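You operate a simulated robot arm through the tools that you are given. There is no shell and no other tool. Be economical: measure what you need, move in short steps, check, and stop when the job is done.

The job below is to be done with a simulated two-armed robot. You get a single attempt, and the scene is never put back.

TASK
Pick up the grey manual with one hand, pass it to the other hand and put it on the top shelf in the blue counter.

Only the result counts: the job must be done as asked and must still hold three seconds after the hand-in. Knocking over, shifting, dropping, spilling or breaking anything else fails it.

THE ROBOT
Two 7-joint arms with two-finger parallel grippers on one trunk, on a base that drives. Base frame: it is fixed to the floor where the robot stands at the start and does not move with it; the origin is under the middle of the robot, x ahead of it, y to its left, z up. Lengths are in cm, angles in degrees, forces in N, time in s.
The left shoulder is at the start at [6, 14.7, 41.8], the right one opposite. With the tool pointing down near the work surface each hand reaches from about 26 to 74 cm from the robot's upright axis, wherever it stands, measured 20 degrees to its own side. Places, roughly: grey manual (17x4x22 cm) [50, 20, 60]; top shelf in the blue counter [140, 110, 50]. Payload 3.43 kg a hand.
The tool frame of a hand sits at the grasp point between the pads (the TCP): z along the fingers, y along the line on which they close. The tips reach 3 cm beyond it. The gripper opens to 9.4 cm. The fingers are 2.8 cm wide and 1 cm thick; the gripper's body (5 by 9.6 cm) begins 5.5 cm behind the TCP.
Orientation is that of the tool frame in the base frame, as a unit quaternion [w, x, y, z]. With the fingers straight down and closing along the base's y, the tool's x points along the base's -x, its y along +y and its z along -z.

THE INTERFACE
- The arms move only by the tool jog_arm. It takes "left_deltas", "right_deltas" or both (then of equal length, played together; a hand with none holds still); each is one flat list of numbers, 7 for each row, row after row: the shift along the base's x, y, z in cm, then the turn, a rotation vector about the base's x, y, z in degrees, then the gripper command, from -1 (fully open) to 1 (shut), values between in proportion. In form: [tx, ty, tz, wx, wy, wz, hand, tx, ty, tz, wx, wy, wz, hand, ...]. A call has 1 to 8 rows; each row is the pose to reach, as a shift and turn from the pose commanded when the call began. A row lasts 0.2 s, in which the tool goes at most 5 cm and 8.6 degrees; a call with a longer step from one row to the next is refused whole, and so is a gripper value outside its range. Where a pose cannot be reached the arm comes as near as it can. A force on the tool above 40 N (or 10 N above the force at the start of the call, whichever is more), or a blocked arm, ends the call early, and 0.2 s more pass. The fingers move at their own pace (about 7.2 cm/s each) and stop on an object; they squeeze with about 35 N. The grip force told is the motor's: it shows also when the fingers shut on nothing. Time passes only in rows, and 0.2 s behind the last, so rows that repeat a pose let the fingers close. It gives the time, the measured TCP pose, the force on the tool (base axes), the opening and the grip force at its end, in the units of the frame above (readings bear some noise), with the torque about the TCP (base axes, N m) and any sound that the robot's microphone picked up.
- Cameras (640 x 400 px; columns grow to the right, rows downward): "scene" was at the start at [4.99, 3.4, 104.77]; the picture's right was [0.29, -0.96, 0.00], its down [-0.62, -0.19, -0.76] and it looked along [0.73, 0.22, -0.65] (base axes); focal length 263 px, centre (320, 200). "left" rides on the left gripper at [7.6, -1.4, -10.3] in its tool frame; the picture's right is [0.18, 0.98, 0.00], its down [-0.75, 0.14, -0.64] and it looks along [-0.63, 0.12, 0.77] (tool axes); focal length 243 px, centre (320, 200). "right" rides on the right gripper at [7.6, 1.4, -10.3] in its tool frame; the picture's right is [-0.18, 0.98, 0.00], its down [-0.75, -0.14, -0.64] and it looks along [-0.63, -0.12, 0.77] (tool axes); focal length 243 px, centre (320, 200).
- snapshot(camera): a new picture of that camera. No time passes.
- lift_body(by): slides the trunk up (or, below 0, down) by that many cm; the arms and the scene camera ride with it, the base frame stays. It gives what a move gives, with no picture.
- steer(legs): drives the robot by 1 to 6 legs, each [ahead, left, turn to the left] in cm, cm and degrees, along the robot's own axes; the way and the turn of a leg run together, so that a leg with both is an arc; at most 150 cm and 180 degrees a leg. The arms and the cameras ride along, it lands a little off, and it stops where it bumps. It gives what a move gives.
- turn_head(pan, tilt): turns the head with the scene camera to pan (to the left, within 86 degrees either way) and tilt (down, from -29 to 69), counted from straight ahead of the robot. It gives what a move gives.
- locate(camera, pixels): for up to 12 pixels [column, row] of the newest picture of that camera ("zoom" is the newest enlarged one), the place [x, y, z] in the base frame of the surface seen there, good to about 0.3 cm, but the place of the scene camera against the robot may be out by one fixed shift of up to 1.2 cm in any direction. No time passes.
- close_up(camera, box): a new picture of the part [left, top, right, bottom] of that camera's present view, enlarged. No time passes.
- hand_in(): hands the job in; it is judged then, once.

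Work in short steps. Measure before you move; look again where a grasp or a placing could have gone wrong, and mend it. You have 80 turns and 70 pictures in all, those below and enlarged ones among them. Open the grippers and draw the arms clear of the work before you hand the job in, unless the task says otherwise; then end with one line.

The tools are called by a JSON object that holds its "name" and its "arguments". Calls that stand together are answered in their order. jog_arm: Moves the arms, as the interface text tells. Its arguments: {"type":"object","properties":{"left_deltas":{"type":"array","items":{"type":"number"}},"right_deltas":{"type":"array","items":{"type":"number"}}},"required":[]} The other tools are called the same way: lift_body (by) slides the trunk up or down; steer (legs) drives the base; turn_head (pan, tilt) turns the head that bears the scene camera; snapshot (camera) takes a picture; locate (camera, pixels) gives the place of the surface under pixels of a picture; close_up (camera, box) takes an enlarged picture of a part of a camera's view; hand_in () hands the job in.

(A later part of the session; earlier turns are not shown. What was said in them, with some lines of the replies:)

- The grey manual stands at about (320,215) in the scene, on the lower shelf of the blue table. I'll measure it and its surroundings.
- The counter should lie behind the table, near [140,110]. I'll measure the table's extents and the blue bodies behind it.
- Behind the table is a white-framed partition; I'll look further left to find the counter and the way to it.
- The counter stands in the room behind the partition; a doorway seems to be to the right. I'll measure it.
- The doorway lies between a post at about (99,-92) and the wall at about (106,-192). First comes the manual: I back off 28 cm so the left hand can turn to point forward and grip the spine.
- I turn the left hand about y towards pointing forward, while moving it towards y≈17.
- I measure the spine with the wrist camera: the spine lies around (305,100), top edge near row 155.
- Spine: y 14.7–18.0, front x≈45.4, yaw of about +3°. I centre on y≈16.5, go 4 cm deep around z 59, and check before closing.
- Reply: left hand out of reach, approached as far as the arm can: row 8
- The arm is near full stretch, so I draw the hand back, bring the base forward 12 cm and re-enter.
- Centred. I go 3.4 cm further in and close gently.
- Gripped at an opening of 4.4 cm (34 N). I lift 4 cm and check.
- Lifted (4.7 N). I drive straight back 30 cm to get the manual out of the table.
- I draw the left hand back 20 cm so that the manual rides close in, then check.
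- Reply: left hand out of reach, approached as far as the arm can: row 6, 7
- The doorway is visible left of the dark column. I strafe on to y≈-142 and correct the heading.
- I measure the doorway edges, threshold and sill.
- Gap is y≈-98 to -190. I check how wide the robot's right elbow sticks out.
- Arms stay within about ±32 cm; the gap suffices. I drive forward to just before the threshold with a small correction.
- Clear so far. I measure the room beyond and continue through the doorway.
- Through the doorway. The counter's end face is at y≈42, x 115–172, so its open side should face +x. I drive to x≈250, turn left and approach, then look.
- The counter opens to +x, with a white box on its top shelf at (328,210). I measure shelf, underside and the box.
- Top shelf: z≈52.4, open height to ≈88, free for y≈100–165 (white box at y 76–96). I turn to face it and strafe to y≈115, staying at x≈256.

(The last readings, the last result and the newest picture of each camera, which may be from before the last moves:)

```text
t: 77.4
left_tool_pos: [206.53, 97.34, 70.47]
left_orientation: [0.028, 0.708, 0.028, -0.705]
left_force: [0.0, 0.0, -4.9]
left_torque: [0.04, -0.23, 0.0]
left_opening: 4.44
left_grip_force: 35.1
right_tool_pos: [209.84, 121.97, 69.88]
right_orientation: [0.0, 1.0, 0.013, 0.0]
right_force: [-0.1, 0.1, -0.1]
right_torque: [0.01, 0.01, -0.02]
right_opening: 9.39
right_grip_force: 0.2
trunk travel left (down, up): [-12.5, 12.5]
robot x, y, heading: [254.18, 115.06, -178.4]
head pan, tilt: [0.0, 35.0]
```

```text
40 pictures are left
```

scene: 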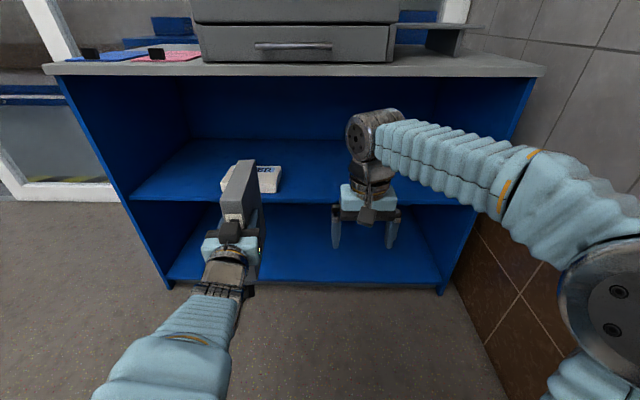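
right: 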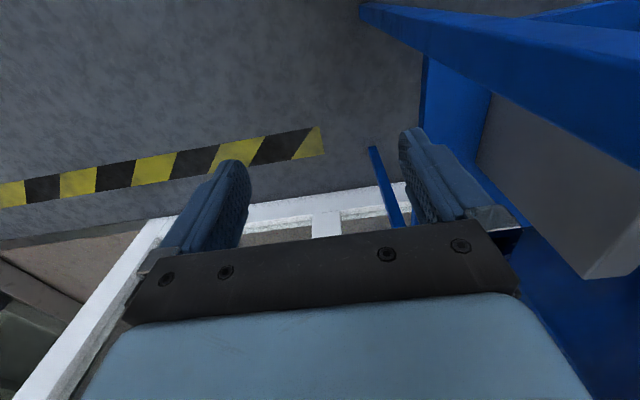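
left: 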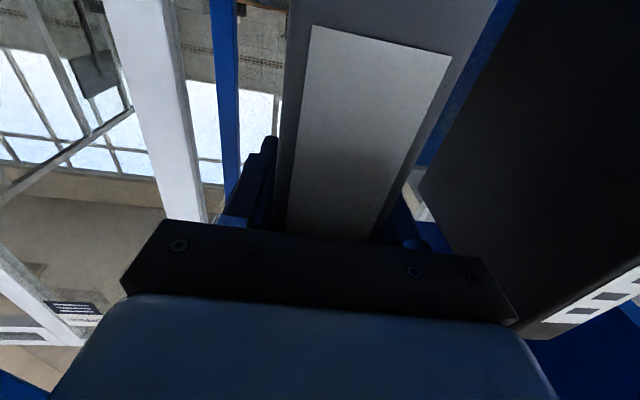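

I now set up the pass: the left hand brings the manual to the centre line (y≈112, z≈64), and the right hand rises to above it.

{"name": "jog_arm", "arguments": {"left_deltas": [-0.7, 1, -1, 0, 0, -0.8, 1, -1.4, 3, -2, 0, 0, -1.6, 1, -2.1, 6, -3, 0, 0, -2.4, 1, -2.8, 9, -4, 0, 0, -3.2, 1, -3.6, 12, -5.2, 0, 0, -4, 1, -4.5, 14.6, -6.5, 0, 0, -4.5, 1, -4.5, 14.6, -6.5, 0, 0, -4.5, 1], "right_deltas": [-2.4, 1, 2, 0, 0, -0.3, -1, -4.8, 2, 4, 0, 0, -0.6, -1, -7.2, 2, 6, 0, 0, -0.9, -1, -9.6, 2, 8, 0, 0, -1.2, -1, -12, 2, 10, 0, 0, -1.5, -1, -14.6, 2, 12, 0, 0, -1.5, -1, -14.6, 2, 12, 0, 0, -1.5, -1]}}

{"name": "snapshot", "arguments": {"camera": "scene"}}

{"name": "snapshot", "arguments": {"camera": "right"}}

```text
t: 79.0
left_tool_pos: [202.11, 112.08, 63.81]
left_orientation: [-0.001, 0.708, -0.001, -0.706]
left_force: [0.5, 0.9, -4.7]
left_torque: [0.0, -0.18, 0.0]
left_opening: 4.43
left_grip_force: 34.9
right_tool_pos: [198.58, 124.18, 78.82]
right_orientation: [0.001, 1.0, -0.001, 0.0]
right_force: [-0.6, -0.1, -0.4]
right_torque: [0.01, -0.05, -0.03]
right_opening: 9.4
right_grip_force: 0.1
right hand out of reach, approached as far as the arm can: row 5, 6, 7
trunk travel left (down, up): [-12.5, 12.5]
robot x, y, heading: [254.21, 114.64, -178.6]
head pan, tilt: [0.0, 35.0]
```

```text
39 pictures are left
```

scene: 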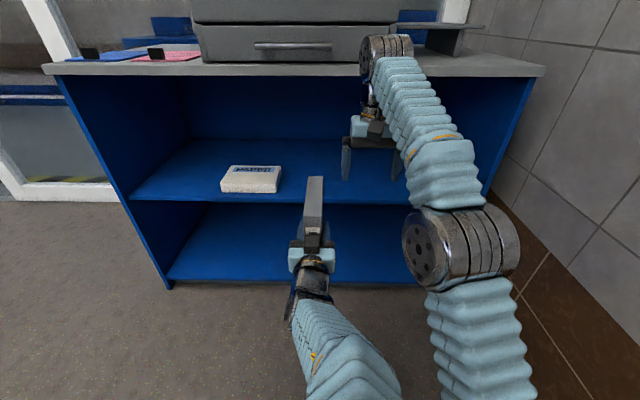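

```text
38 pictures are left
```

right: 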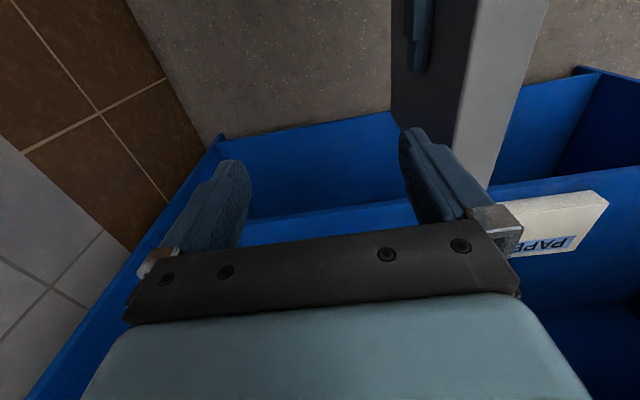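

The right hand's height is limited to ~79, with tips at ~76. I measure the manual's top edge.

{"name": "locate", "arguments": {"camera": "scene", "pixels": [[315, 181], [308, 205], [318, 205], [313, 195], [311, 222], [320, 222]]}}

{"name": "locate", "arguments": {"camera": "right", "pixels": [[470, 110], [500, 60], [520, 100], [495, 180], [450, 100], [500, 20]]}}

```text
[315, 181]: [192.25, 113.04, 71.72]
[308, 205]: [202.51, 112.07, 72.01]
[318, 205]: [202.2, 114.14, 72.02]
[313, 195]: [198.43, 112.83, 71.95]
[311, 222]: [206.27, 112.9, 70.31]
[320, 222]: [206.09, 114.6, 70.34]
```

```text
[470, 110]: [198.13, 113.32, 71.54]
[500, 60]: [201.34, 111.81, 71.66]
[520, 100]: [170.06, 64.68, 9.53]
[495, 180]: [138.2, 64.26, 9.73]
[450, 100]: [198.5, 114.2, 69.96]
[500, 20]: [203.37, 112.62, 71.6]
```

Manual's top is at z≈71.8, y≈112.4. I bring the right hand over it at the present height, and check before descending.

{"name": "jog_arm", "arguments": {"right_deltas": [0, -4, 0, 0, 0, 0, -1, 0, -8, 0, 0, 0, 0, -1, 0, -11.8, 0, 0, 0, 0, -1, 0, -11.8, 0, 0, 0, 0, -1]}}

{"name": "snapshot", "arguments": {"camera": "right"}}

{"name": "snapshot", "arguments": {"camera": "scene"}}

```text
t: 80.0
left_tool_pos: [202.28, 112.13, 63.79]
left_orientation: [-0.001, 0.708, -0.001, -0.706]
left_force: [-0.2, -1.0, -5.3]
left_torque: [0.01, -0.22, -0.01]
left_opening: 4.41
left_grip_force: 35.1
right_tool_pos: [199.81, 112.41, 76.09]
right_orientation: [0.001, 1.0, -0.001, -0.001]
right_force: [0.7, 0.4, -1.4]
right_torque: [0.02, 0.03, 0.01]
right_opening: 9.39
right_grip_force: 0.1
right hand out of reach, approached as far as the arm can: row 1, 2, 3, 4
trunk travel left (down, up): [-12.5, 12.5]
robot x, y, heading: [254.12, 114.65, -178.9]
head pan, tilt: [0.0, 35.0]
```

```text
37 pictures are left
```

right: 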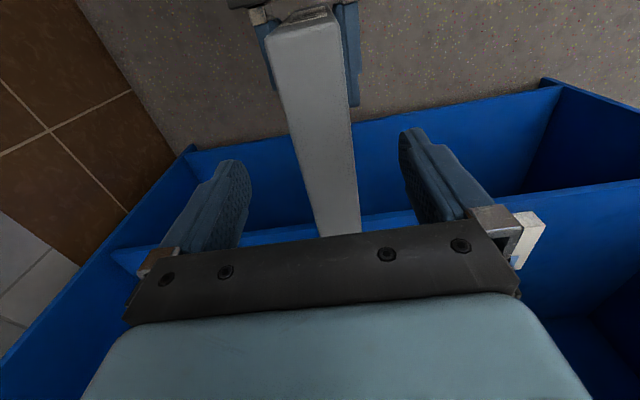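

```text
36 pictures are left
```

scene: 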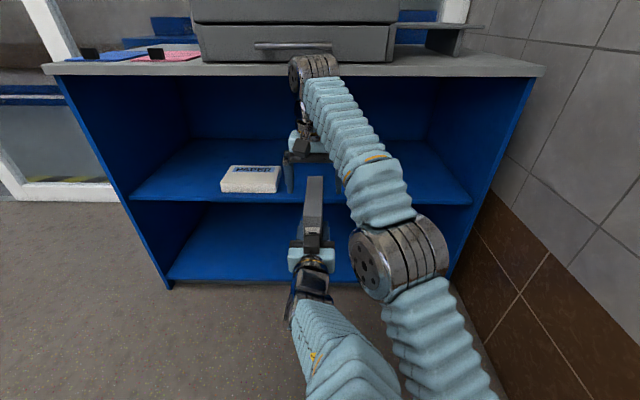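

The manual is centred between the right fingers. I descend to z≈68 at x≈195.8 and close on its top edge.

{"name": "jog_arm", "arguments": {"right_deltas": [-1.5, 0, -2, 0, 0, 0, -1, -3, 0, -4, 0, 0, 0, -1, -4, 0, -6.5, 0, 0, 0, -1, -4, 0, -8.2, 0, 0, 0, -1, -4, 0, -8.2, 0, 0, 0, -1]}}

{"name": "snapshot", "arguments": {"camera": "right"}}

```text
t: 81.2
left_tool_pos: [202.29, 112.12, 63.68]
left_orientation: [0.0, 0.709, -0.001, -0.705]
left_force: [0.9, 0.3, -4.5]
left_torque: [0.02, -0.22, -0.01]
left_opening: 4.44
left_grip_force: 34.6
right_tool_pos: [195.71, 112.82, 67.91]
right_orientation: [0.0, 1.0, -0.002, 0.0]
right_force: [0.6, 0.1, 0.4]
right_torque: [0.01, 0.01, -0.01]
right_opening: 9.4
right_grip_force: 0.0
trunk travel left (down, up): [-12.5, 12.5]
robot x, y, heading: [254.17, 114.58, -178.6]
head pan, tilt: [0.0, 35.0]
```

```text
35 pictures are left
```

right: 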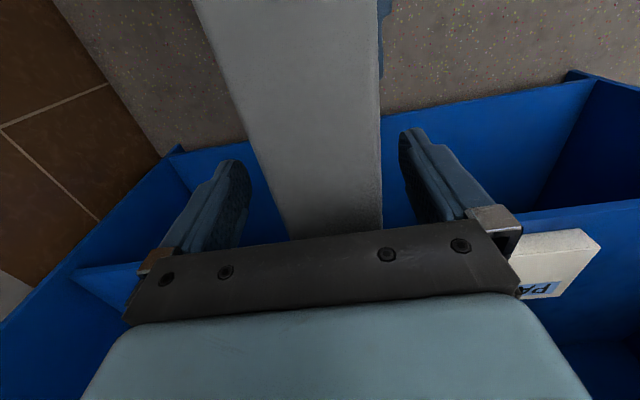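

Nearly centred; I shift 0.4 cm towards -y and close the right gripper.

{"name": "jog_arm", "arguments": {"right_deltas": [0, -0.4, 0, 0, 0, 0, -1, 0, -0.4, 0, 0, 0, 0, -0.3, 0, -0.4, 0, 0, 0, 0, 0, 0, -0.4, 0, 0, 0, 0, 0.4, 0, -0.4, 0, 0, 0, 0, 1, 0, -0.4, 0, 0, 0, 0, 1, 0, -0.4, 0, 0, 0, 0, 1]}}

```text
t: 82.8
left_tool_pos: [202.27, 112.26, 63.69]
left_orientation: [-0.001, 0.708, -0.002, -0.706]
left_force: [6.8, 16.7, -6.3]
left_torque: [-0.49, 0.06, -0.42]
left_opening: 4.43
left_grip_force: 34.9
right_tool_pos: [195.82, 112.32, 68.01]
right_orientation: [0.001, 1.0, 0.0, 0.0]
right_force: [-6.4, -16.0, 0.9]
right_torque: [-0.18, -0.08, -0.63]
right_opening: 4.43
right_grip_force: 35.2
trunk travel left (down, up): [-12.5, 12.5]
robot x, y, heading: [254.1, 115.05, -178.3]
head pan, tilt: [0.0, 35.0]
```

Both hold; there's a 16 N lateral stress, so I ease the right hand slightly towards -y, then open the left.

{"name": "jog_arm", "arguments": {"right_deltas": [-0.1, -0.3, 0, 0, 0, 0, 1, -0.1, -0.3, 0, 0, 0, 0, 1]}}

{"name": "jog_arm", "arguments": {"left_deltas": [0, 0, 0, 0, 0, 0, 0, 0, 0, 0, 0, 0, 0, -0.5, 0, 0, 0, 0, 0, 0, -1, 0, 0, 0, 0, 0, 0, -1, 0, 0, 0, 0, 0, 0, -1], "right_deltas": [0, 0, 0, 0, 0, 0, 1, 0, 0, 0, 0, 0, 0, 1, 0, 0, 0, 0, 0, 0, 1, 0, 0, 0, 0, 0, 0, 1, 0, 0, 0, 0, 0, 0, 1]}}

{"name": "snapshot", "arguments": {"camera": "scene"}}

{"name": "snapshot", "arguments": {"camera": "left"}}

```text
t: 83.4
left_tool_pos: [202.09, 112.02, 63.71]
left_orientation: [0.0, 0.708, 0.001, -0.706]
left_force: [-7.6, 5.1, -5.1]
left_torque: [-0.08, -0.69, -0.66]
left_opening: 4.41
left_grip_force: 34.8
right_tool_pos: [195.63, 112.06, 68.02]
right_orientation: [-0.001, 1.0, -0.001, 0.001]
right_force: [7.9, -5.4, 1.0]
right_torque: [-0.18, 0.2, 0.36]
right_opening: 4.45
right_grip_force: 35.1
trunk travel left (down, up): [-12.5, 12.5]
robot x, y, heading: [254.48, 114.57, -179.0]
head pan, tilt: [0.0, 35.0]
```

```text
t: 84.6
left_tool_pos: [202.19, 111.99, 63.79]
left_orientation: [0.0, 0.708, 0.0, -0.706]
left_force: [0.0, -0.3, -1.4]
left_torque: [-0.01, -0.01, -0.04]
left_opening: 9.42
left_grip_force: 0.1
right_tool_pos: [195.68, 112.11, 68.0]
right_orientation: [0.001, 1.0, -0.001, 0.0]
right_force: [-1.0, 0.5, -0.7]
right_torque: [-0.01, 0.12, -0.03]
right_opening: 4.43
right_grip_force: 35.0
trunk travel left (down, up): [-12.5, 12.5]
robot x, y, heading: [254.5, 114.56, -178.6]
head pan, tilt: [0.0, 35.0]
```

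```text
34 pictures are left
```

scene: 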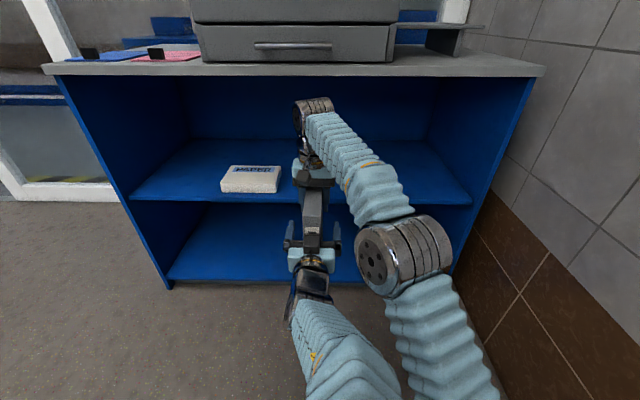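

```text
33 pictures are left
```

left: 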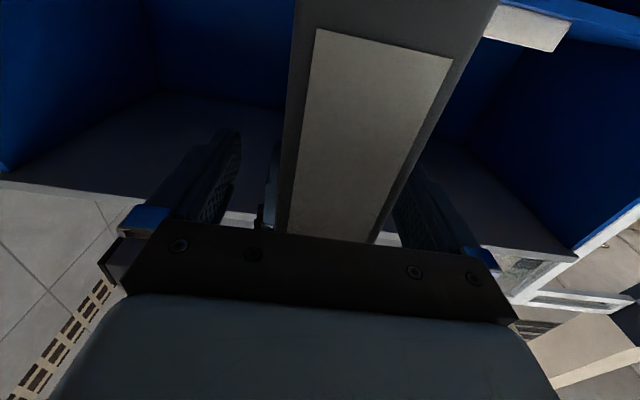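

Left is open. I draw the left hand back while the right moves the manual forward.

{"name": "jog_arm", "arguments": {"left_deltas": [1.5, 0, 0, 0, 0, 0, -1, 3, 0, 0, 0, 0, 0, -1, 4, 0, 0, 0, 0, 0, -1, 5, 0, 0, 0, 0, 0, -1, 5, 0, 0, 0, 0, 0, -1], "right_deltas": [-1, 0, 0, 0, 0, 0, 1, -2, 0, 0, 0, 0, 0, 1, -3, 0, 0, 0, 0, 0, 1, -4, 0, 0, 0, 0, 0, 1, -5, 0, 0, 0, 0, 0, 1]}}

{"name": "snapshot", "arguments": {"camera": "left"}}

```text
t: 86.0
left_tool_pos: [205.35, 108.06, 62.48]
left_orientation: [0.029, 0.72, 0.036, -0.692]
left_force: [5.0, 11.1, -1.0]
left_torque: [-0.22, -0.06, -0.57]
left_opening: 9.4
left_grip_force: 0.0
right_tool_pos: [193.34, 112.51, 66.99]
right_orientation: [0.002, 1.0, 0.0, 0.0]
right_force: [-5.4, -12.0, -0.3]
right_torque: [-0.27, 0.33, -0.93]
right_opening: 5.01
right_grip_force: 35.2
right hand out of reach, approached as far as the arm can: row 2, 3, 4, 5
trunk travel left (down, up): [-12.5, 12.5]
robot x, y, heading: [254.12, 114.57, -178.8]
head pan, tilt: [0.0, 35.0]
stopped in row 5 (left hand): the arm was blocked; the commanded pose is now the measured one
```

```text
32 pictures are left
```

left: 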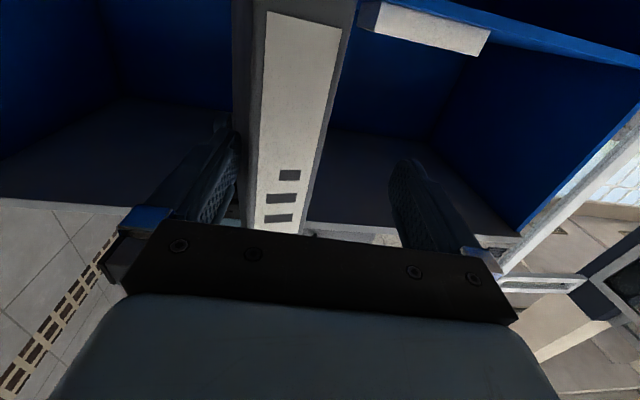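

The left arm was blocked and its finger pushes the manual sideways. I look at the arms before anything else.

{"name": "snapshot", "arguments": {"camera": "scene"}}

{"name": "snapshot", "arguments": {"camera": "right"}}

{"name": "turn_head", "arguments": {"pan": 0, "tilt": 65}}

{"name": "snapshot", "arguments": {"camera": "scene"}}

```text
31 pictures are left
```

scene: 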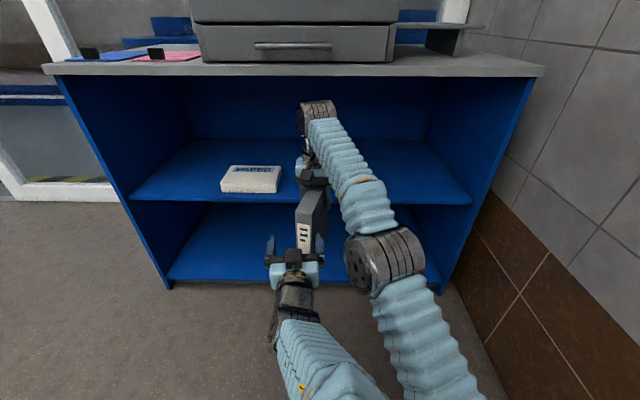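

```text
30 pictures are left
```

right: 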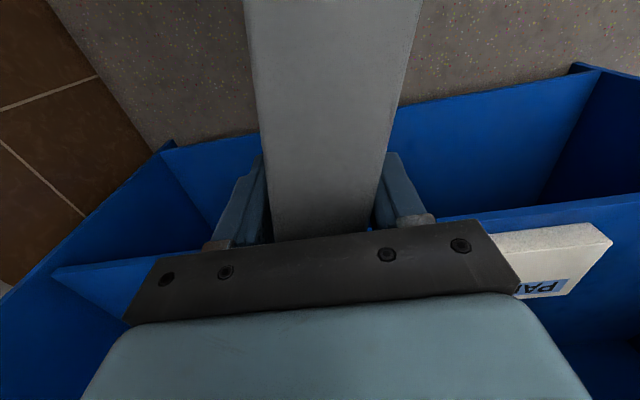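

```text
t: 86.9
left_tool_pos: [205.61, 107.99, 62.54]
left_orientation: [0.029, 0.721, 0.037, -0.692]
left_force: [8.8, 20.9, 1.4]
left_torque: [-0.29, 0.13, -1.08]
left_opening: 9.44
left_grip_force: 0.2
right_tool_pos: [193.33, 112.55, 67.02]
right_orientation: [0.001, 1.0, 0.0, -0.001]
right_force: [-7.2, -20.6, -0.8]
right_torque: [-0.64, 0.38, -1.83]
right_opening: 5.09
right_grip_force: 34.8
trunk travel left (down, up): [-12.5, 12.5]
robot x, y, heading: [254.27, 114.93, -178.4]
head pan, tilt: [0.0, 65.0]
```

```text
29 pictures are left
```

scene: 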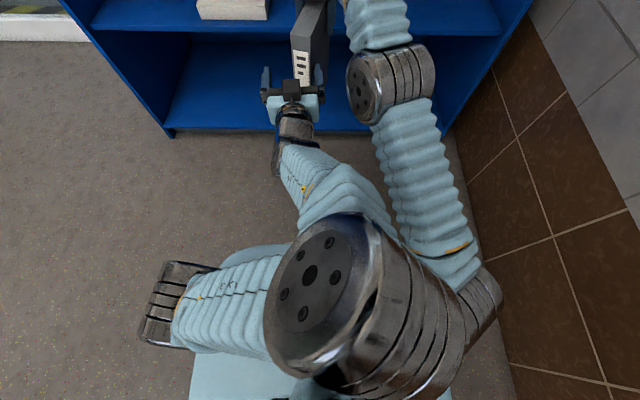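

The left elbow ran into the right upper arm, so straight retraction is barred. I put the left hand back to its free, straddling pose first.

{"name": "jog_arm", "arguments": {"left_deltas": [-1, 1.3, 0.4, -0.2, 0.7, -1.8, -1, -2.2, 2.6, 0.8, -0.4, 1.5, -3.6, -1, -3.6, 4, 1.2, -0.6, 2.2, -5.3, -1, -3.6, 4, 1.2, -0.6, 2.2, -5.3, -1]}}

{"name": "snapshot", "arguments": {"camera": "left"}}

{"name": "snapshot", "arguments": {"camera": "right"}}

```text
t: 87.9
left_tool_pos: [201.86, 112.12, 63.92]
left_orientation: [-0.001, 0.708, -0.001, -0.706]
left_force: [0.1, -0.6, 0.7]
left_torque: [0.01, 0.0, 0.01]
left_opening: 9.39
left_grip_force: 0.1
right_tool_pos: [193.18, 112.57, 67.1]
right_orientation: [0.0, 1.0, 0.0, 0.001]
right_force: [-0.8, 0.5, 0.5]
right_torque: [0.01, 0.12, 0.02]
right_opening: 4.43
right_grip_force: 34.8
trunk travel left (down, up): [-12.5, 12.5]
robot x, y, heading: [254.42, 114.51, -178.6]
head pan, tilt: [0.0, 65.0]
```

```text
28 pictures are left
```

left: 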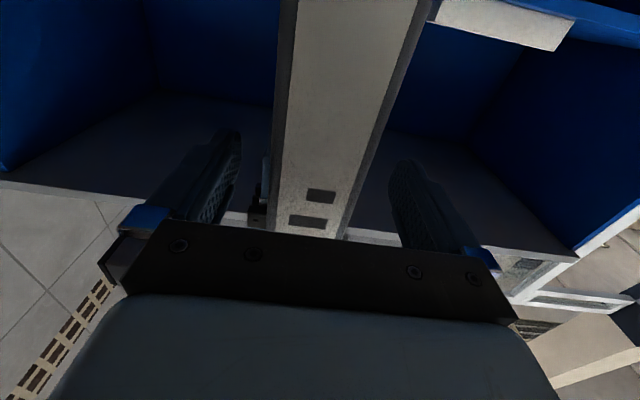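

```text
27 pictures are left
```

right: 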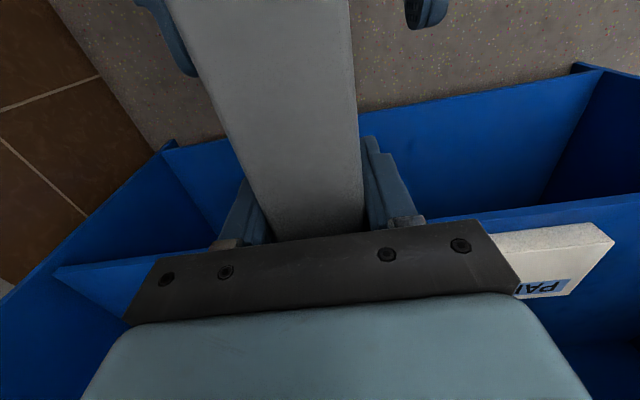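

Free again, right grip firm. I first back the base 25 cm off the counter for room, then tilt the right hand while pushing it forward to slip the manual out from between the left fingers.

{"name": "steer", "arguments": {"legs": [[-25, 0, 0]]}}

{"name": "jog_arm", "arguments": {"right_deltas": [-1.5, 0, 0, 0, 5, 0, 1, -3, 0, 0, 0, 10, 0, 1, -5, 0, 0, 0, 15, 0, 1, -7, 0, 0, 0, 20, 0, 1, -9, 0, 0, 0, 25, 0, 1, -9, 0, 0, 0, 25, 0, 1]}}

{"name": "turn_head", "arguments": {"pan": 0, "tilt": 40}}

{"name": "snapshot", "arguments": {"camera": "scene"}}

{"name": "snapshot", "arguments": {"camera": "left"}}

```text
t: 89.8
left_tool_pos: [227.17, 112.73, 63.87]
left_orientation: [0.0, 0.708, 0.001, -0.706]
left_force: [-0.1, 0.5, -0.3]
left_torque: [0.01, 0.0, 0.02]
left_opening: 9.39
left_grip_force: 0.0
right_tool_pos: [218.52, 113.11, 66.96]
right_orientation: [0.001, 1.0, 0.0, 0.001]
right_force: [0.3, 0.4, -0.6]
right_torque: [0.01, 0.13, 0.0]
right_opening: 4.41
right_grip_force: 35.2
trunk travel left (down, up): [-12.5, 12.5]
robot x, y, heading: [279.51, 115.5, -178.6]
head pan, tilt: [0.0, 65.0]
```

```text
t: 91.2
left_tool_pos: [227.14, 112.58, 63.88]
left_orientation: [0.0, 0.707, 0.0, -0.707]
left_force: [0.7, 0.3, 0.1]
left_torque: [-0.02, 0.02, -0.04]
left_opening: 9.41
left_grip_force: 0.1
right_tool_pos: [209.49, 113.15, 66.81]
right_orientation: [0.0, 0.976, 0.001, -0.216]
right_force: [-0.5, -0.4, -0.2]
right_torque: [-0.01, -0.03, 0.04]
right_opening: 4.41
right_grip_force: 35.0
trunk travel left (down, up): [-12.5, 12.5]
robot x, y, heading: [279.59, 115.44, -178.6]
head pan, tilt: [0.0, 65.0]
```

```text
t: 92.0
left_tool_pos: [227.24, 112.63, 63.91]
left_orientation: [0.0, 0.708, 0.0, -0.706]
left_force: [0.7, 0.4, 0.1]
left_torque: [0.01, 0.01, 0.0]
left_opening: 9.38
left_grip_force: 0.1
right_tool_pos: [209.43, 113.1, 66.82]
right_orientation: [0.0, 0.976, 0.001, -0.216]
right_force: [0.3, 0.2, -0.6]
right_torque: [0.02, -0.04, -0.02]
right_opening: 4.41
right_grip_force: 34.9
trunk travel left (down, up): [-12.5, 12.5]
robot x, y, heading: [279.31, 115.51, -178.5]
head pan, tilt: [0.0, 40.0]
```

```text
26 pictures are left
```

scene: 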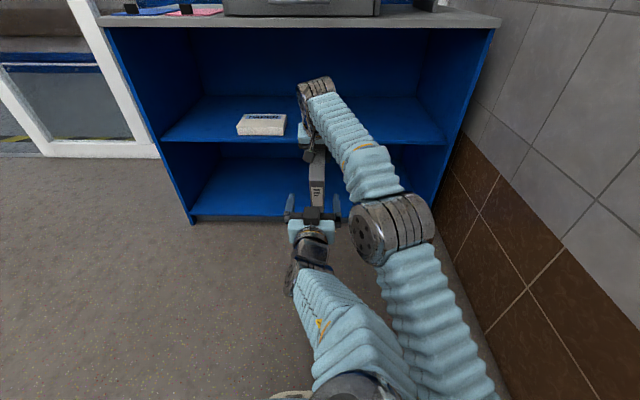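

```text
25 pictures are left
```

left: 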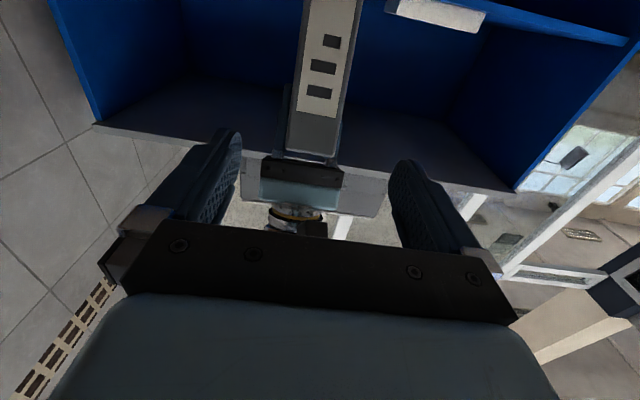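

The manual is free of the left hand, held by the right. I move the left hand aside to its own side.

{"name": "jog_arm", "arguments": {"left_deltas": [0, -4, 0, 0, 0, 0, -1, 0, -8, 0, 0, 0, 0, -1, 0, -12, 0, 0, 0, 0, -1, 0, -16, 0, 0, 0, 0, -1, 0, -20, 0, 0, 0, 0, -1]}}

{"name": "jog_arm", "arguments": {"right_deltas": [0, 1, 0, 0, 8, 0, 1, 0, 2, 0, 0, 16, 0, 1, 0, 4, 0, 0, 24, 0, 1, 0, 6, 0, 0, 32, 0, 1, 0, 8, 0, 0, 40, 0, 1, 0, 10, 0, 0, 48, 0, 1, 0, 12, 0, 0, 56, 0, 1, 0, 12, 0, 0, 64, 0, 1]}}

{"name": "snapshot", "arguments": {"camera": "scene"}}

```text
t: 93.2
left_tool_pos: [227.27, 92.27, 63.78]
left_orientation: [0.0, 0.708, -0.001, -0.706]
left_force: [-1.5, 0.3, -0.6]
left_torque: [-0.04, -0.02, 0.01]
left_opening: 9.41
left_grip_force: 0.0
right_tool_pos: [209.43, 113.21, 66.98]
right_orientation: [0.0, 0.977, 0.001, -0.215]
right_force: [0.1, 1.3, -0.6]
right_torque: [-0.02, -0.06, 0.01]
right_opening: 4.41
right_grip_force: 35.2
trunk travel left (down, up): [-12.5, 12.5]
robot x, y, heading: [279.81, 115.79, -178.3]
head pan, tilt: [0.0, 40.0]
```

```text
t: 95.0
left_tool_pos: [227.26, 92.31, 63.77]
left_orientation: [0.0, 0.708, 0.0, -0.707]
left_force: [0.2, -0.7, -0.1]
left_torque: [-0.01, 0.01, -0.01]
left_opening: 9.4
left_grip_force: 0.1
right_tool_pos: [209.53, 125.05, 67.02]
right_orientation: [-0.001, 0.712, 0.0, -0.702]
right_force: [0.7, -0.5, -4.0]
right_torque: [-0.01, -0.36, -0.02]
right_opening: 4.42
right_grip_force: 35.0
trunk travel left (down, up): [-12.5, 12.5]
robot x, y, heading: [279.32, 115.67, -178.3]
head pan, tilt: [0.0, 40.0]
```

```text
24 pictures are left
```

scene: 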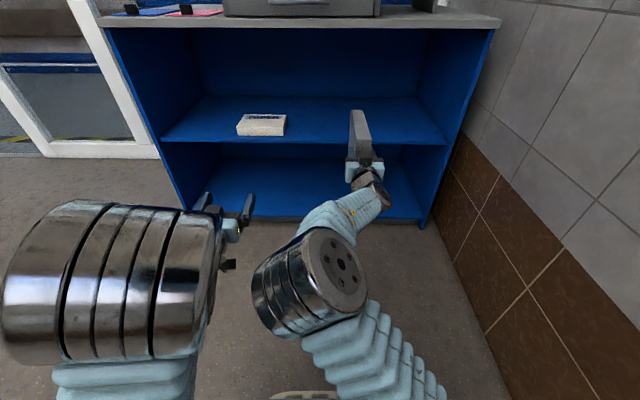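

The manual now points forward, held from behind. I verify its lower edge and position with the right wrist camera.

{"name": "snapshot", "arguments": {"camera": "right"}}

{"name": "close_up", "arguments": {"camera": "scene", "box": [300, 90, 440, 220]}}

{"name": "locate", "arguments": {"camera": "scene", "pixels": [[353, 113], [365, 112], [358, 135], [353, 140], [300, 145], [400, 145], [400, 138], [370, 30], [263, 120], [285, 128]]}}

```text
23 pictures are left
```

right: 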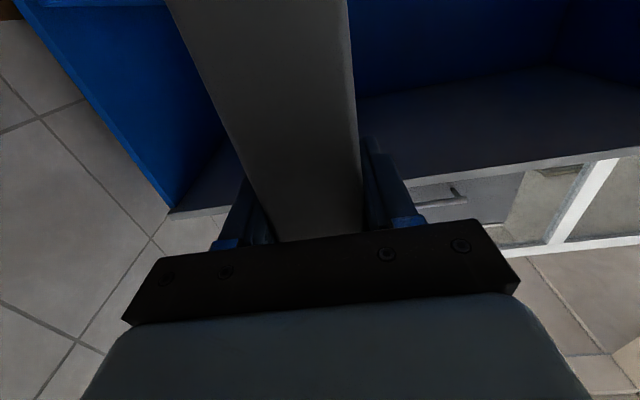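

```text
3.08 times, centred on (370, 155) of scene
```

zoom: 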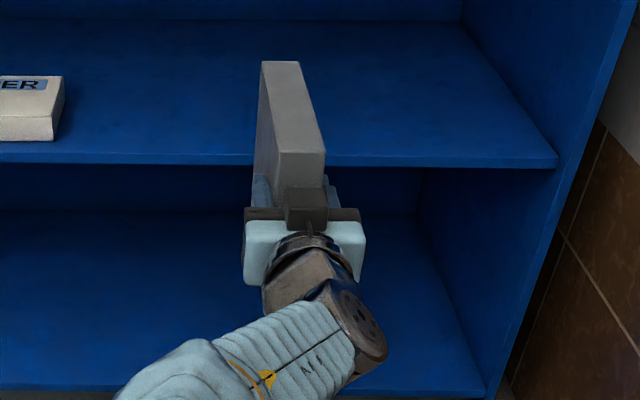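

```text
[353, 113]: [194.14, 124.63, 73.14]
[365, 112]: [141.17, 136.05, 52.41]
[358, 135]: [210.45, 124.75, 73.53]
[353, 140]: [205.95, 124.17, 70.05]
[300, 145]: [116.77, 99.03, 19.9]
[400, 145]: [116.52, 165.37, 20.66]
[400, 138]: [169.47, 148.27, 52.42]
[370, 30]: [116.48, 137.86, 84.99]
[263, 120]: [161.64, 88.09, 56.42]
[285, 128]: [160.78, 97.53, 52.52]
```

Manual spans z≈56.3–73.3, y≈123–127, and the shelf is at 52.4 with clear space around. I drive forward 40 cm at this height.

{"name": "steer", "arguments": {"legs": [[38, 0, 0]]}}

{"name": "snapshot", "arguments": {"camera": "scene"}}

```text
t: 97.4
left_tool_pos: [189.41, 91.56, 63.86]
left_orientation: [-0.002, 0.708, -0.002, -0.707]
left_force: [0.7, 0.1, 0.2]
left_torque: [0.01, 0.04, -0.01]
left_opening: 9.42
left_grip_force: 0.1
right_tool_pos: [171.78, 124.42, 66.85]
right_orientation: [-0.001, 0.714, 0.0, -0.7]
right_force: [0.0, -0.5, -4.9]
right_torque: [0.02, -0.36, 0.01]
right_opening: 4.43
right_grip_force: 34.9
trunk travel left (down, up): [-12.5, 12.5]
robot x, y, heading: [241.41, 114.42, -178.6]
head pan, tilt: [0.0, 40.0]
```

```text
21 pictures are left
```

scene: 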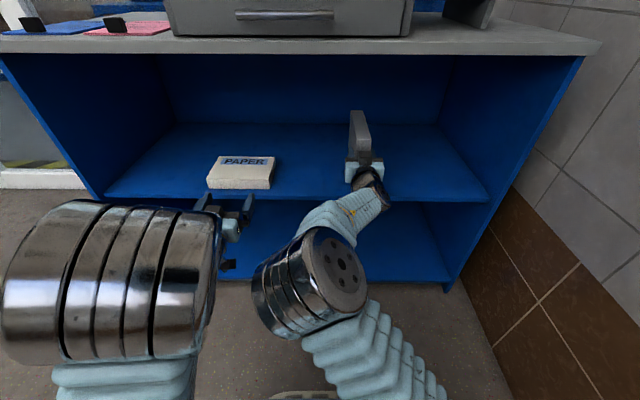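

Inside the opening, well clear. I drive 7 cm more, then lower 3 cm.

{"name": "steer", "arguments": {"legs": [[7, 0, 0]]}}

{"name": "jog_arm", "arguments": {"right_deltas": [0, 0, -1, 0, 0, 0, 1, 0, 0, -2, 0, 0, 0, 1, 0, 0, -3, 0, 0, 0, 1, 0, 0, -3, 0, 0, 0, 1]}}

{"name": "close_up", "arguments": {"camera": "scene", "box": [300, 90, 440, 220]}}

{"name": "snapshot", "arguments": {"camera": "left"}}

```text
t: 98.5
left_tool_pos: [182.28, 91.49, 63.9]
left_orientation: [-0.001, 0.707, -0.001, -0.707]
left_force: [1.3, -0.4, -0.7]
left_torque: [0.02, 0.04, 0.03]
left_opening: 9.41
left_grip_force: 0.0
right_tool_pos: [164.63, 124.16, 66.96]
right_orientation: [-0.002, 0.714, -0.001, -0.7]
right_force: [1.3, 0.5, -4.7]
right_torque: [0.0, -0.38, -0.05]
right_opening: 4.42
right_grip_force: 35.7
trunk travel left (down, up): [-12.5, 12.5]
robot x, y, heading: [234.84, 114.49, -178.6]
head pan, tilt: [0.0, 40.0]
```

```text
t: 99.5
left_tool_pos: [182.2, 91.4, 63.83]
left_orientation: [-0.001, 0.708, 0.0, -0.706]
left_force: [-0.3, 0.9, -0.6]
left_torque: [0.01, 0.0, -0.02]
left_opening: 9.41
left_grip_force: 0.0
right_tool_pos: [164.66, 124.22, 63.81]
right_orientation: [-0.001, 0.714, -0.001, -0.7]
right_force: [-0.2, -1.3, -4.5]
right_torque: [0.01, -0.38, -0.02]
right_opening: 4.44
right_grip_force: 35.0
trunk travel left (down, up): [-12.5, 12.5]
robot x, y, heading: [234.08, 114.45, -178.5]
head pan, tilt: [0.0, 40.0]
```

```text
3.08 times, centred on (370, 155) of scene
```

zoom: 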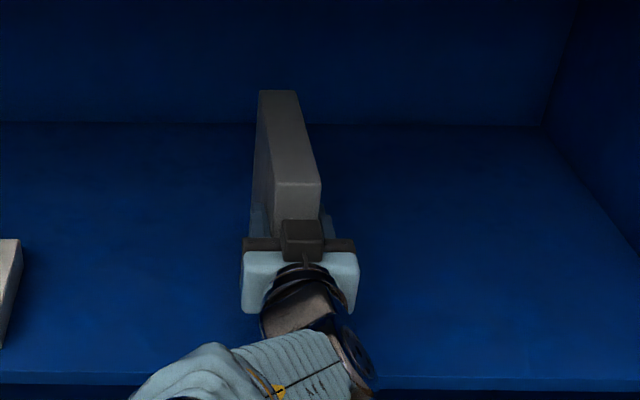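

```text
19 pictures are left
```

left: 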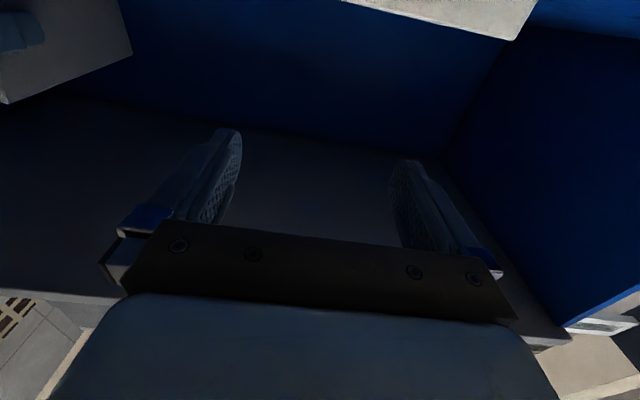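

The pose is good. I level the manual by +1.3° and lower another 0.6 cm, watching the force.

{"name": "jog_arm", "arguments": {"right_deltas": [0, 0, 0, 0, 1.3, 0, 1, 0, 0, -0.3, 0, 1.3, 0, 1, 0, 0, -0.5, 0, 1.3, 0, 1, 0, 0, -0.5, 0, 1.3, 0, 1]}}

{"name": "snapshot", "arguments": {"camera": "scene"}}

{"name": "locate", "arguments": {"camera": "scene", "pixels": [[359, 113], [364, 127], [366, 133], [380, 190], [420, 150], [300, 160]]}}

```text
t: 100.5
left_tool_pos: [182.23, 91.38, 63.77]
left_orientation: [-0.001, 0.707, -0.001, -0.707]
left_force: [0.4, 0.2, 0.6]
left_torque: [-0.03, 0.0, 0.01]
left_opening: 9.38
left_grip_force: 0.0
right_tool_pos: [164.67, 124.18, 63.4]
right_orientation: [0.002, -0.706, 0.001, 0.708]
right_force: [0.1, -0.7, -5.0]
right_torque: [-0.02, -0.37, 0.02]
right_opening: 4.44
right_grip_force: 35.3
trunk travel left (down, up): [-12.5, 12.5]
robot x, y, heading: [234.56, 114.59, -178.6]
head pan, tilt: [0.0, 40.0]
```

```text
18 pictures are left
```

scene: 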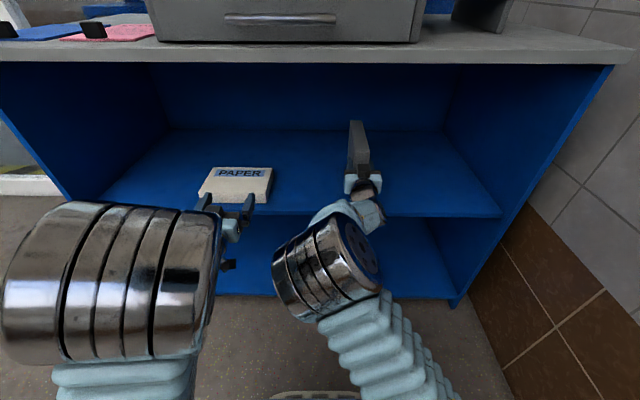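

```text
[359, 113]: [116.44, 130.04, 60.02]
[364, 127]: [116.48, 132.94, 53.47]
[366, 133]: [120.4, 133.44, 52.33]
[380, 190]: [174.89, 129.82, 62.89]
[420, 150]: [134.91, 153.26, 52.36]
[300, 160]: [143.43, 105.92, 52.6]
```

I measure the manual's top edge for the remaining height and pitch.

{"name": "locate", "arguments": {"camera": "scene", "pixels": [[356, 128], [358, 140], [360, 155], [351, 145], [353, 155], [355, 123]]}}

```text
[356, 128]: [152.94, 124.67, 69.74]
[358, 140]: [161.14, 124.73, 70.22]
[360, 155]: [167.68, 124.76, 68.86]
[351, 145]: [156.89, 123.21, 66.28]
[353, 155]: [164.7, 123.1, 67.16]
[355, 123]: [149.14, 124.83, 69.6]
```

About 0.5 cm remains. I lower in fine steps until contact shows.

{"name": "jog_arm", "arguments": {"right_deltas": [0, 0, -0.2, 0, 0, 0, 1, 0, 0, -0.4, 0, 0, 0, 1, 0, 0, -0.4, 0, 0, 0, 1]}}

```text
t: 101.3
left_tool_pos: [182.29, 91.54, 63.79]
left_orientation: [-0.001, 0.708, 0.0, -0.707]
left_force: [-0.2, -1.1, 0.6]
left_torque: [-0.02, 0.03, 0.03]
left_opening: 9.39
left_grip_force: 0.0
right_tool_pos: [164.72, 124.22, 63.19]
right_orientation: [0.0, -0.705, 0.0, 0.709]
right_force: [-0.7, 0.5, -1.1]
right_torque: [0.04, 0.55, -0.07]
right_opening: 4.47
right_grip_force: 35.3
trunk travel left (down, up): [-12.5, 12.5]
robot x, y, heading: [234.61, 114.85, -178.8]
head pan, tilt: [0.0, 40.0]
```

The front lower corner touches first (torque +0.9 N·m). I pitch the manual up by 2° while lowering 0.6 cm, to seat it flat.

{"name": "jog_arm", "arguments": {"right_deltas": [0, 0, -0.15, 0, 0.7, 0, 1, 0, 0, -0.3, 0, 1.2, 0, 1, 0, 0, -0.45, 0, 1.7, 0, 1, 0, 0, -0.45, 0, 1.7, 0, 1]}}

```text
t: 102.3
left_tool_pos: [182.24, 91.3, 63.94]
left_orientation: [0.001, -0.707, 0.001, 0.707]
left_force: [0.8, 0.4, 0.0]
left_torque: [-0.02, 0.0, -0.01]
left_opening: 9.41
left_grip_force: 0.0
right_tool_pos: [164.72, 124.19, 62.87]
right_orientation: [0.001, -0.694, 0.001, 0.72]
right_force: [0.4, -0.3, 10.9]
right_torque: [-0.03, -1.03, -0.03]
right_opening: 4.44
right_grip_force: 34.8
trunk travel left (down, up): [-12.5, 12.5]
robot x, y, heading: [234.69, 114.7, -178.6]
head pan, tilt: [0.0, 40.0]
```

Now the rear edge bears. I undo part of the pitch and ease the press.

{"name": "jog_arm", "arguments": {"right_deltas": [0, 0, 0.15, 0, -0.5, 0, 1, 0, 0, 0.15, 0, -0.7, 0, 1]}}

```text
t: 102.9
left_tool_pos: [182.35, 91.41, 63.79]
left_orientation: [-0.002, 0.708, -0.001, -0.706]
left_force: [-0.6, 0.3, 0.0]
left_torque: [0.02, -0.03, 0.02]
left_opening: 9.41
left_grip_force: 0.1
right_tool_pos: [164.75, 124.24, 62.87]
right_orientation: [0.001, -0.699, 0.0, 0.715]
right_force: [-2.5, -0.8, 3.4]
right_torque: [-0.08, 1.0, 0.19]
right_opening: 4.44
right_grip_force: 35.2
trunk travel left (down, up): [-12.5, 12.5]
robot x, y, heading: [234.45, 114.37, -178.7]
head pan, tilt: [0.0, 40.0]
```

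It's seated to within a fraction of a degree. I open the right gripper gently.

{"name": "jog_arm", "arguments": {"right_deltas": [0, 0, 0, 0, 0.3, 0, 0.2, 0, 0, 0, 0, 0.3, 0, 0, 0, 0, 0, 0, 0.3, 0, -0.2, 0, 0, 0, 0, 0.3, 0, -0.5, 0, 0, 0, 0, 0.3, 0, -1, 0, 0, 0, 0, 0.3, 0, -1]}}

{"name": "close_up", "arguments": {"camera": "scene", "box": [290, 100, 430, 220]}}

{"name": "snapshot", "arguments": {"camera": "right"}}

```text
t: 104.3
left_tool_pos: [182.19, 91.44, 63.86]
left_orientation: [-0.001, 0.707, 0.0, -0.707]
left_force: [-0.1, -0.4, 0.3]
left_torque: [-0.05, -0.02, -0.03]
left_opening: 9.4
left_grip_force: 0.2
right_tool_pos: [164.72, 124.27, 62.73]
right_orientation: [0.001, -0.698, 0.001, 0.716]
right_force: [0.0, 0.2, -0.7]
right_torque: [0.0, 0.02, -0.04]
right_opening: 9.4
right_grip_force: 0.2
trunk travel left (down, up): [-12.5, 12.5]
robot x, y, heading: [234.58, 114.43, -178.6]
head pan, tilt: [0.0, 40.0]
```

```text
3.33 times, centred on (360, 160) of scene
```

zoom: 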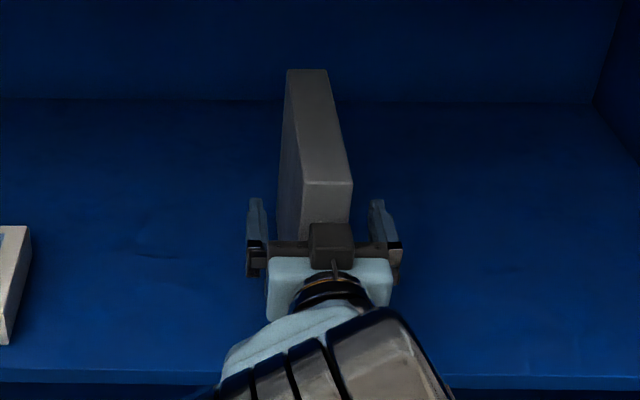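

```text
16 pictures are left
```

right: 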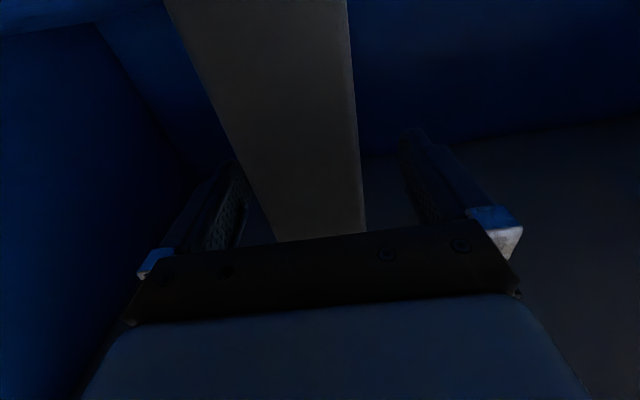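

The manual stands on its own, clear of both fingers. I back the base straight off 40 cm.

{"name": "steer", "arguments": {"legs": [[-40, 0, 0]]}}

{"name": "snapshot", "arguments": {"camera": "scene"}}

{"name": "close_up", "arguments": {"camera": "scene", "box": [220, 50, 460, 200]}}

```text
t: 106.8
left_tool_pos: [221.99, 92.39, 63.74]
left_orientation: [-0.002, 0.707, -0.002, -0.707]
left_force: [-0.8, 0.7, 0.2]
left_torque: [-0.03, 0.01, -0.02]
left_opening: 9.4
left_grip_force: 0.0
right_tool_pos: [204.54, 125.25, 62.63]
right_orientation: [0.001, -0.697, 0.0, 0.717]
right_force: [-0.2, -0.1, 0.0]
right_torque: [0.02, 0.0, 0.0]
right_opening: 9.38
right_grip_force: 0.1
trunk travel left (down, up): [-12.5, 12.5]
robot x, y, heading: [274.26, 115.06, -178.7]
head pan, tilt: [0.0, 40.0]
```

```text
15 pictures are left
```

scene: 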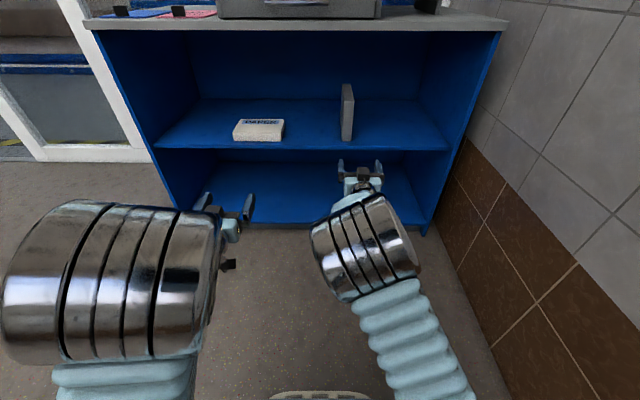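

```text
2.67 times, centred on (340, 125) of scene
```

zoom: 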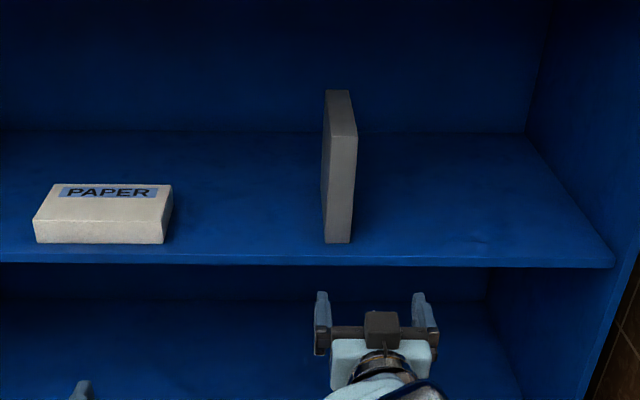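

The manual stands upright on the top shelf, at about (340,165) in the close-up. The paper box hasn't moved, and both hands are open and clear, so I hand in.

{"name": "hand_in", "arguments": {}}

```text
The job is handed in.
```

The left hand picked up the grey manual and passed it to the right, and it now stands upright on the top shelf of the blue counter; I handed the job in with both grippers open and clear of the shelf.
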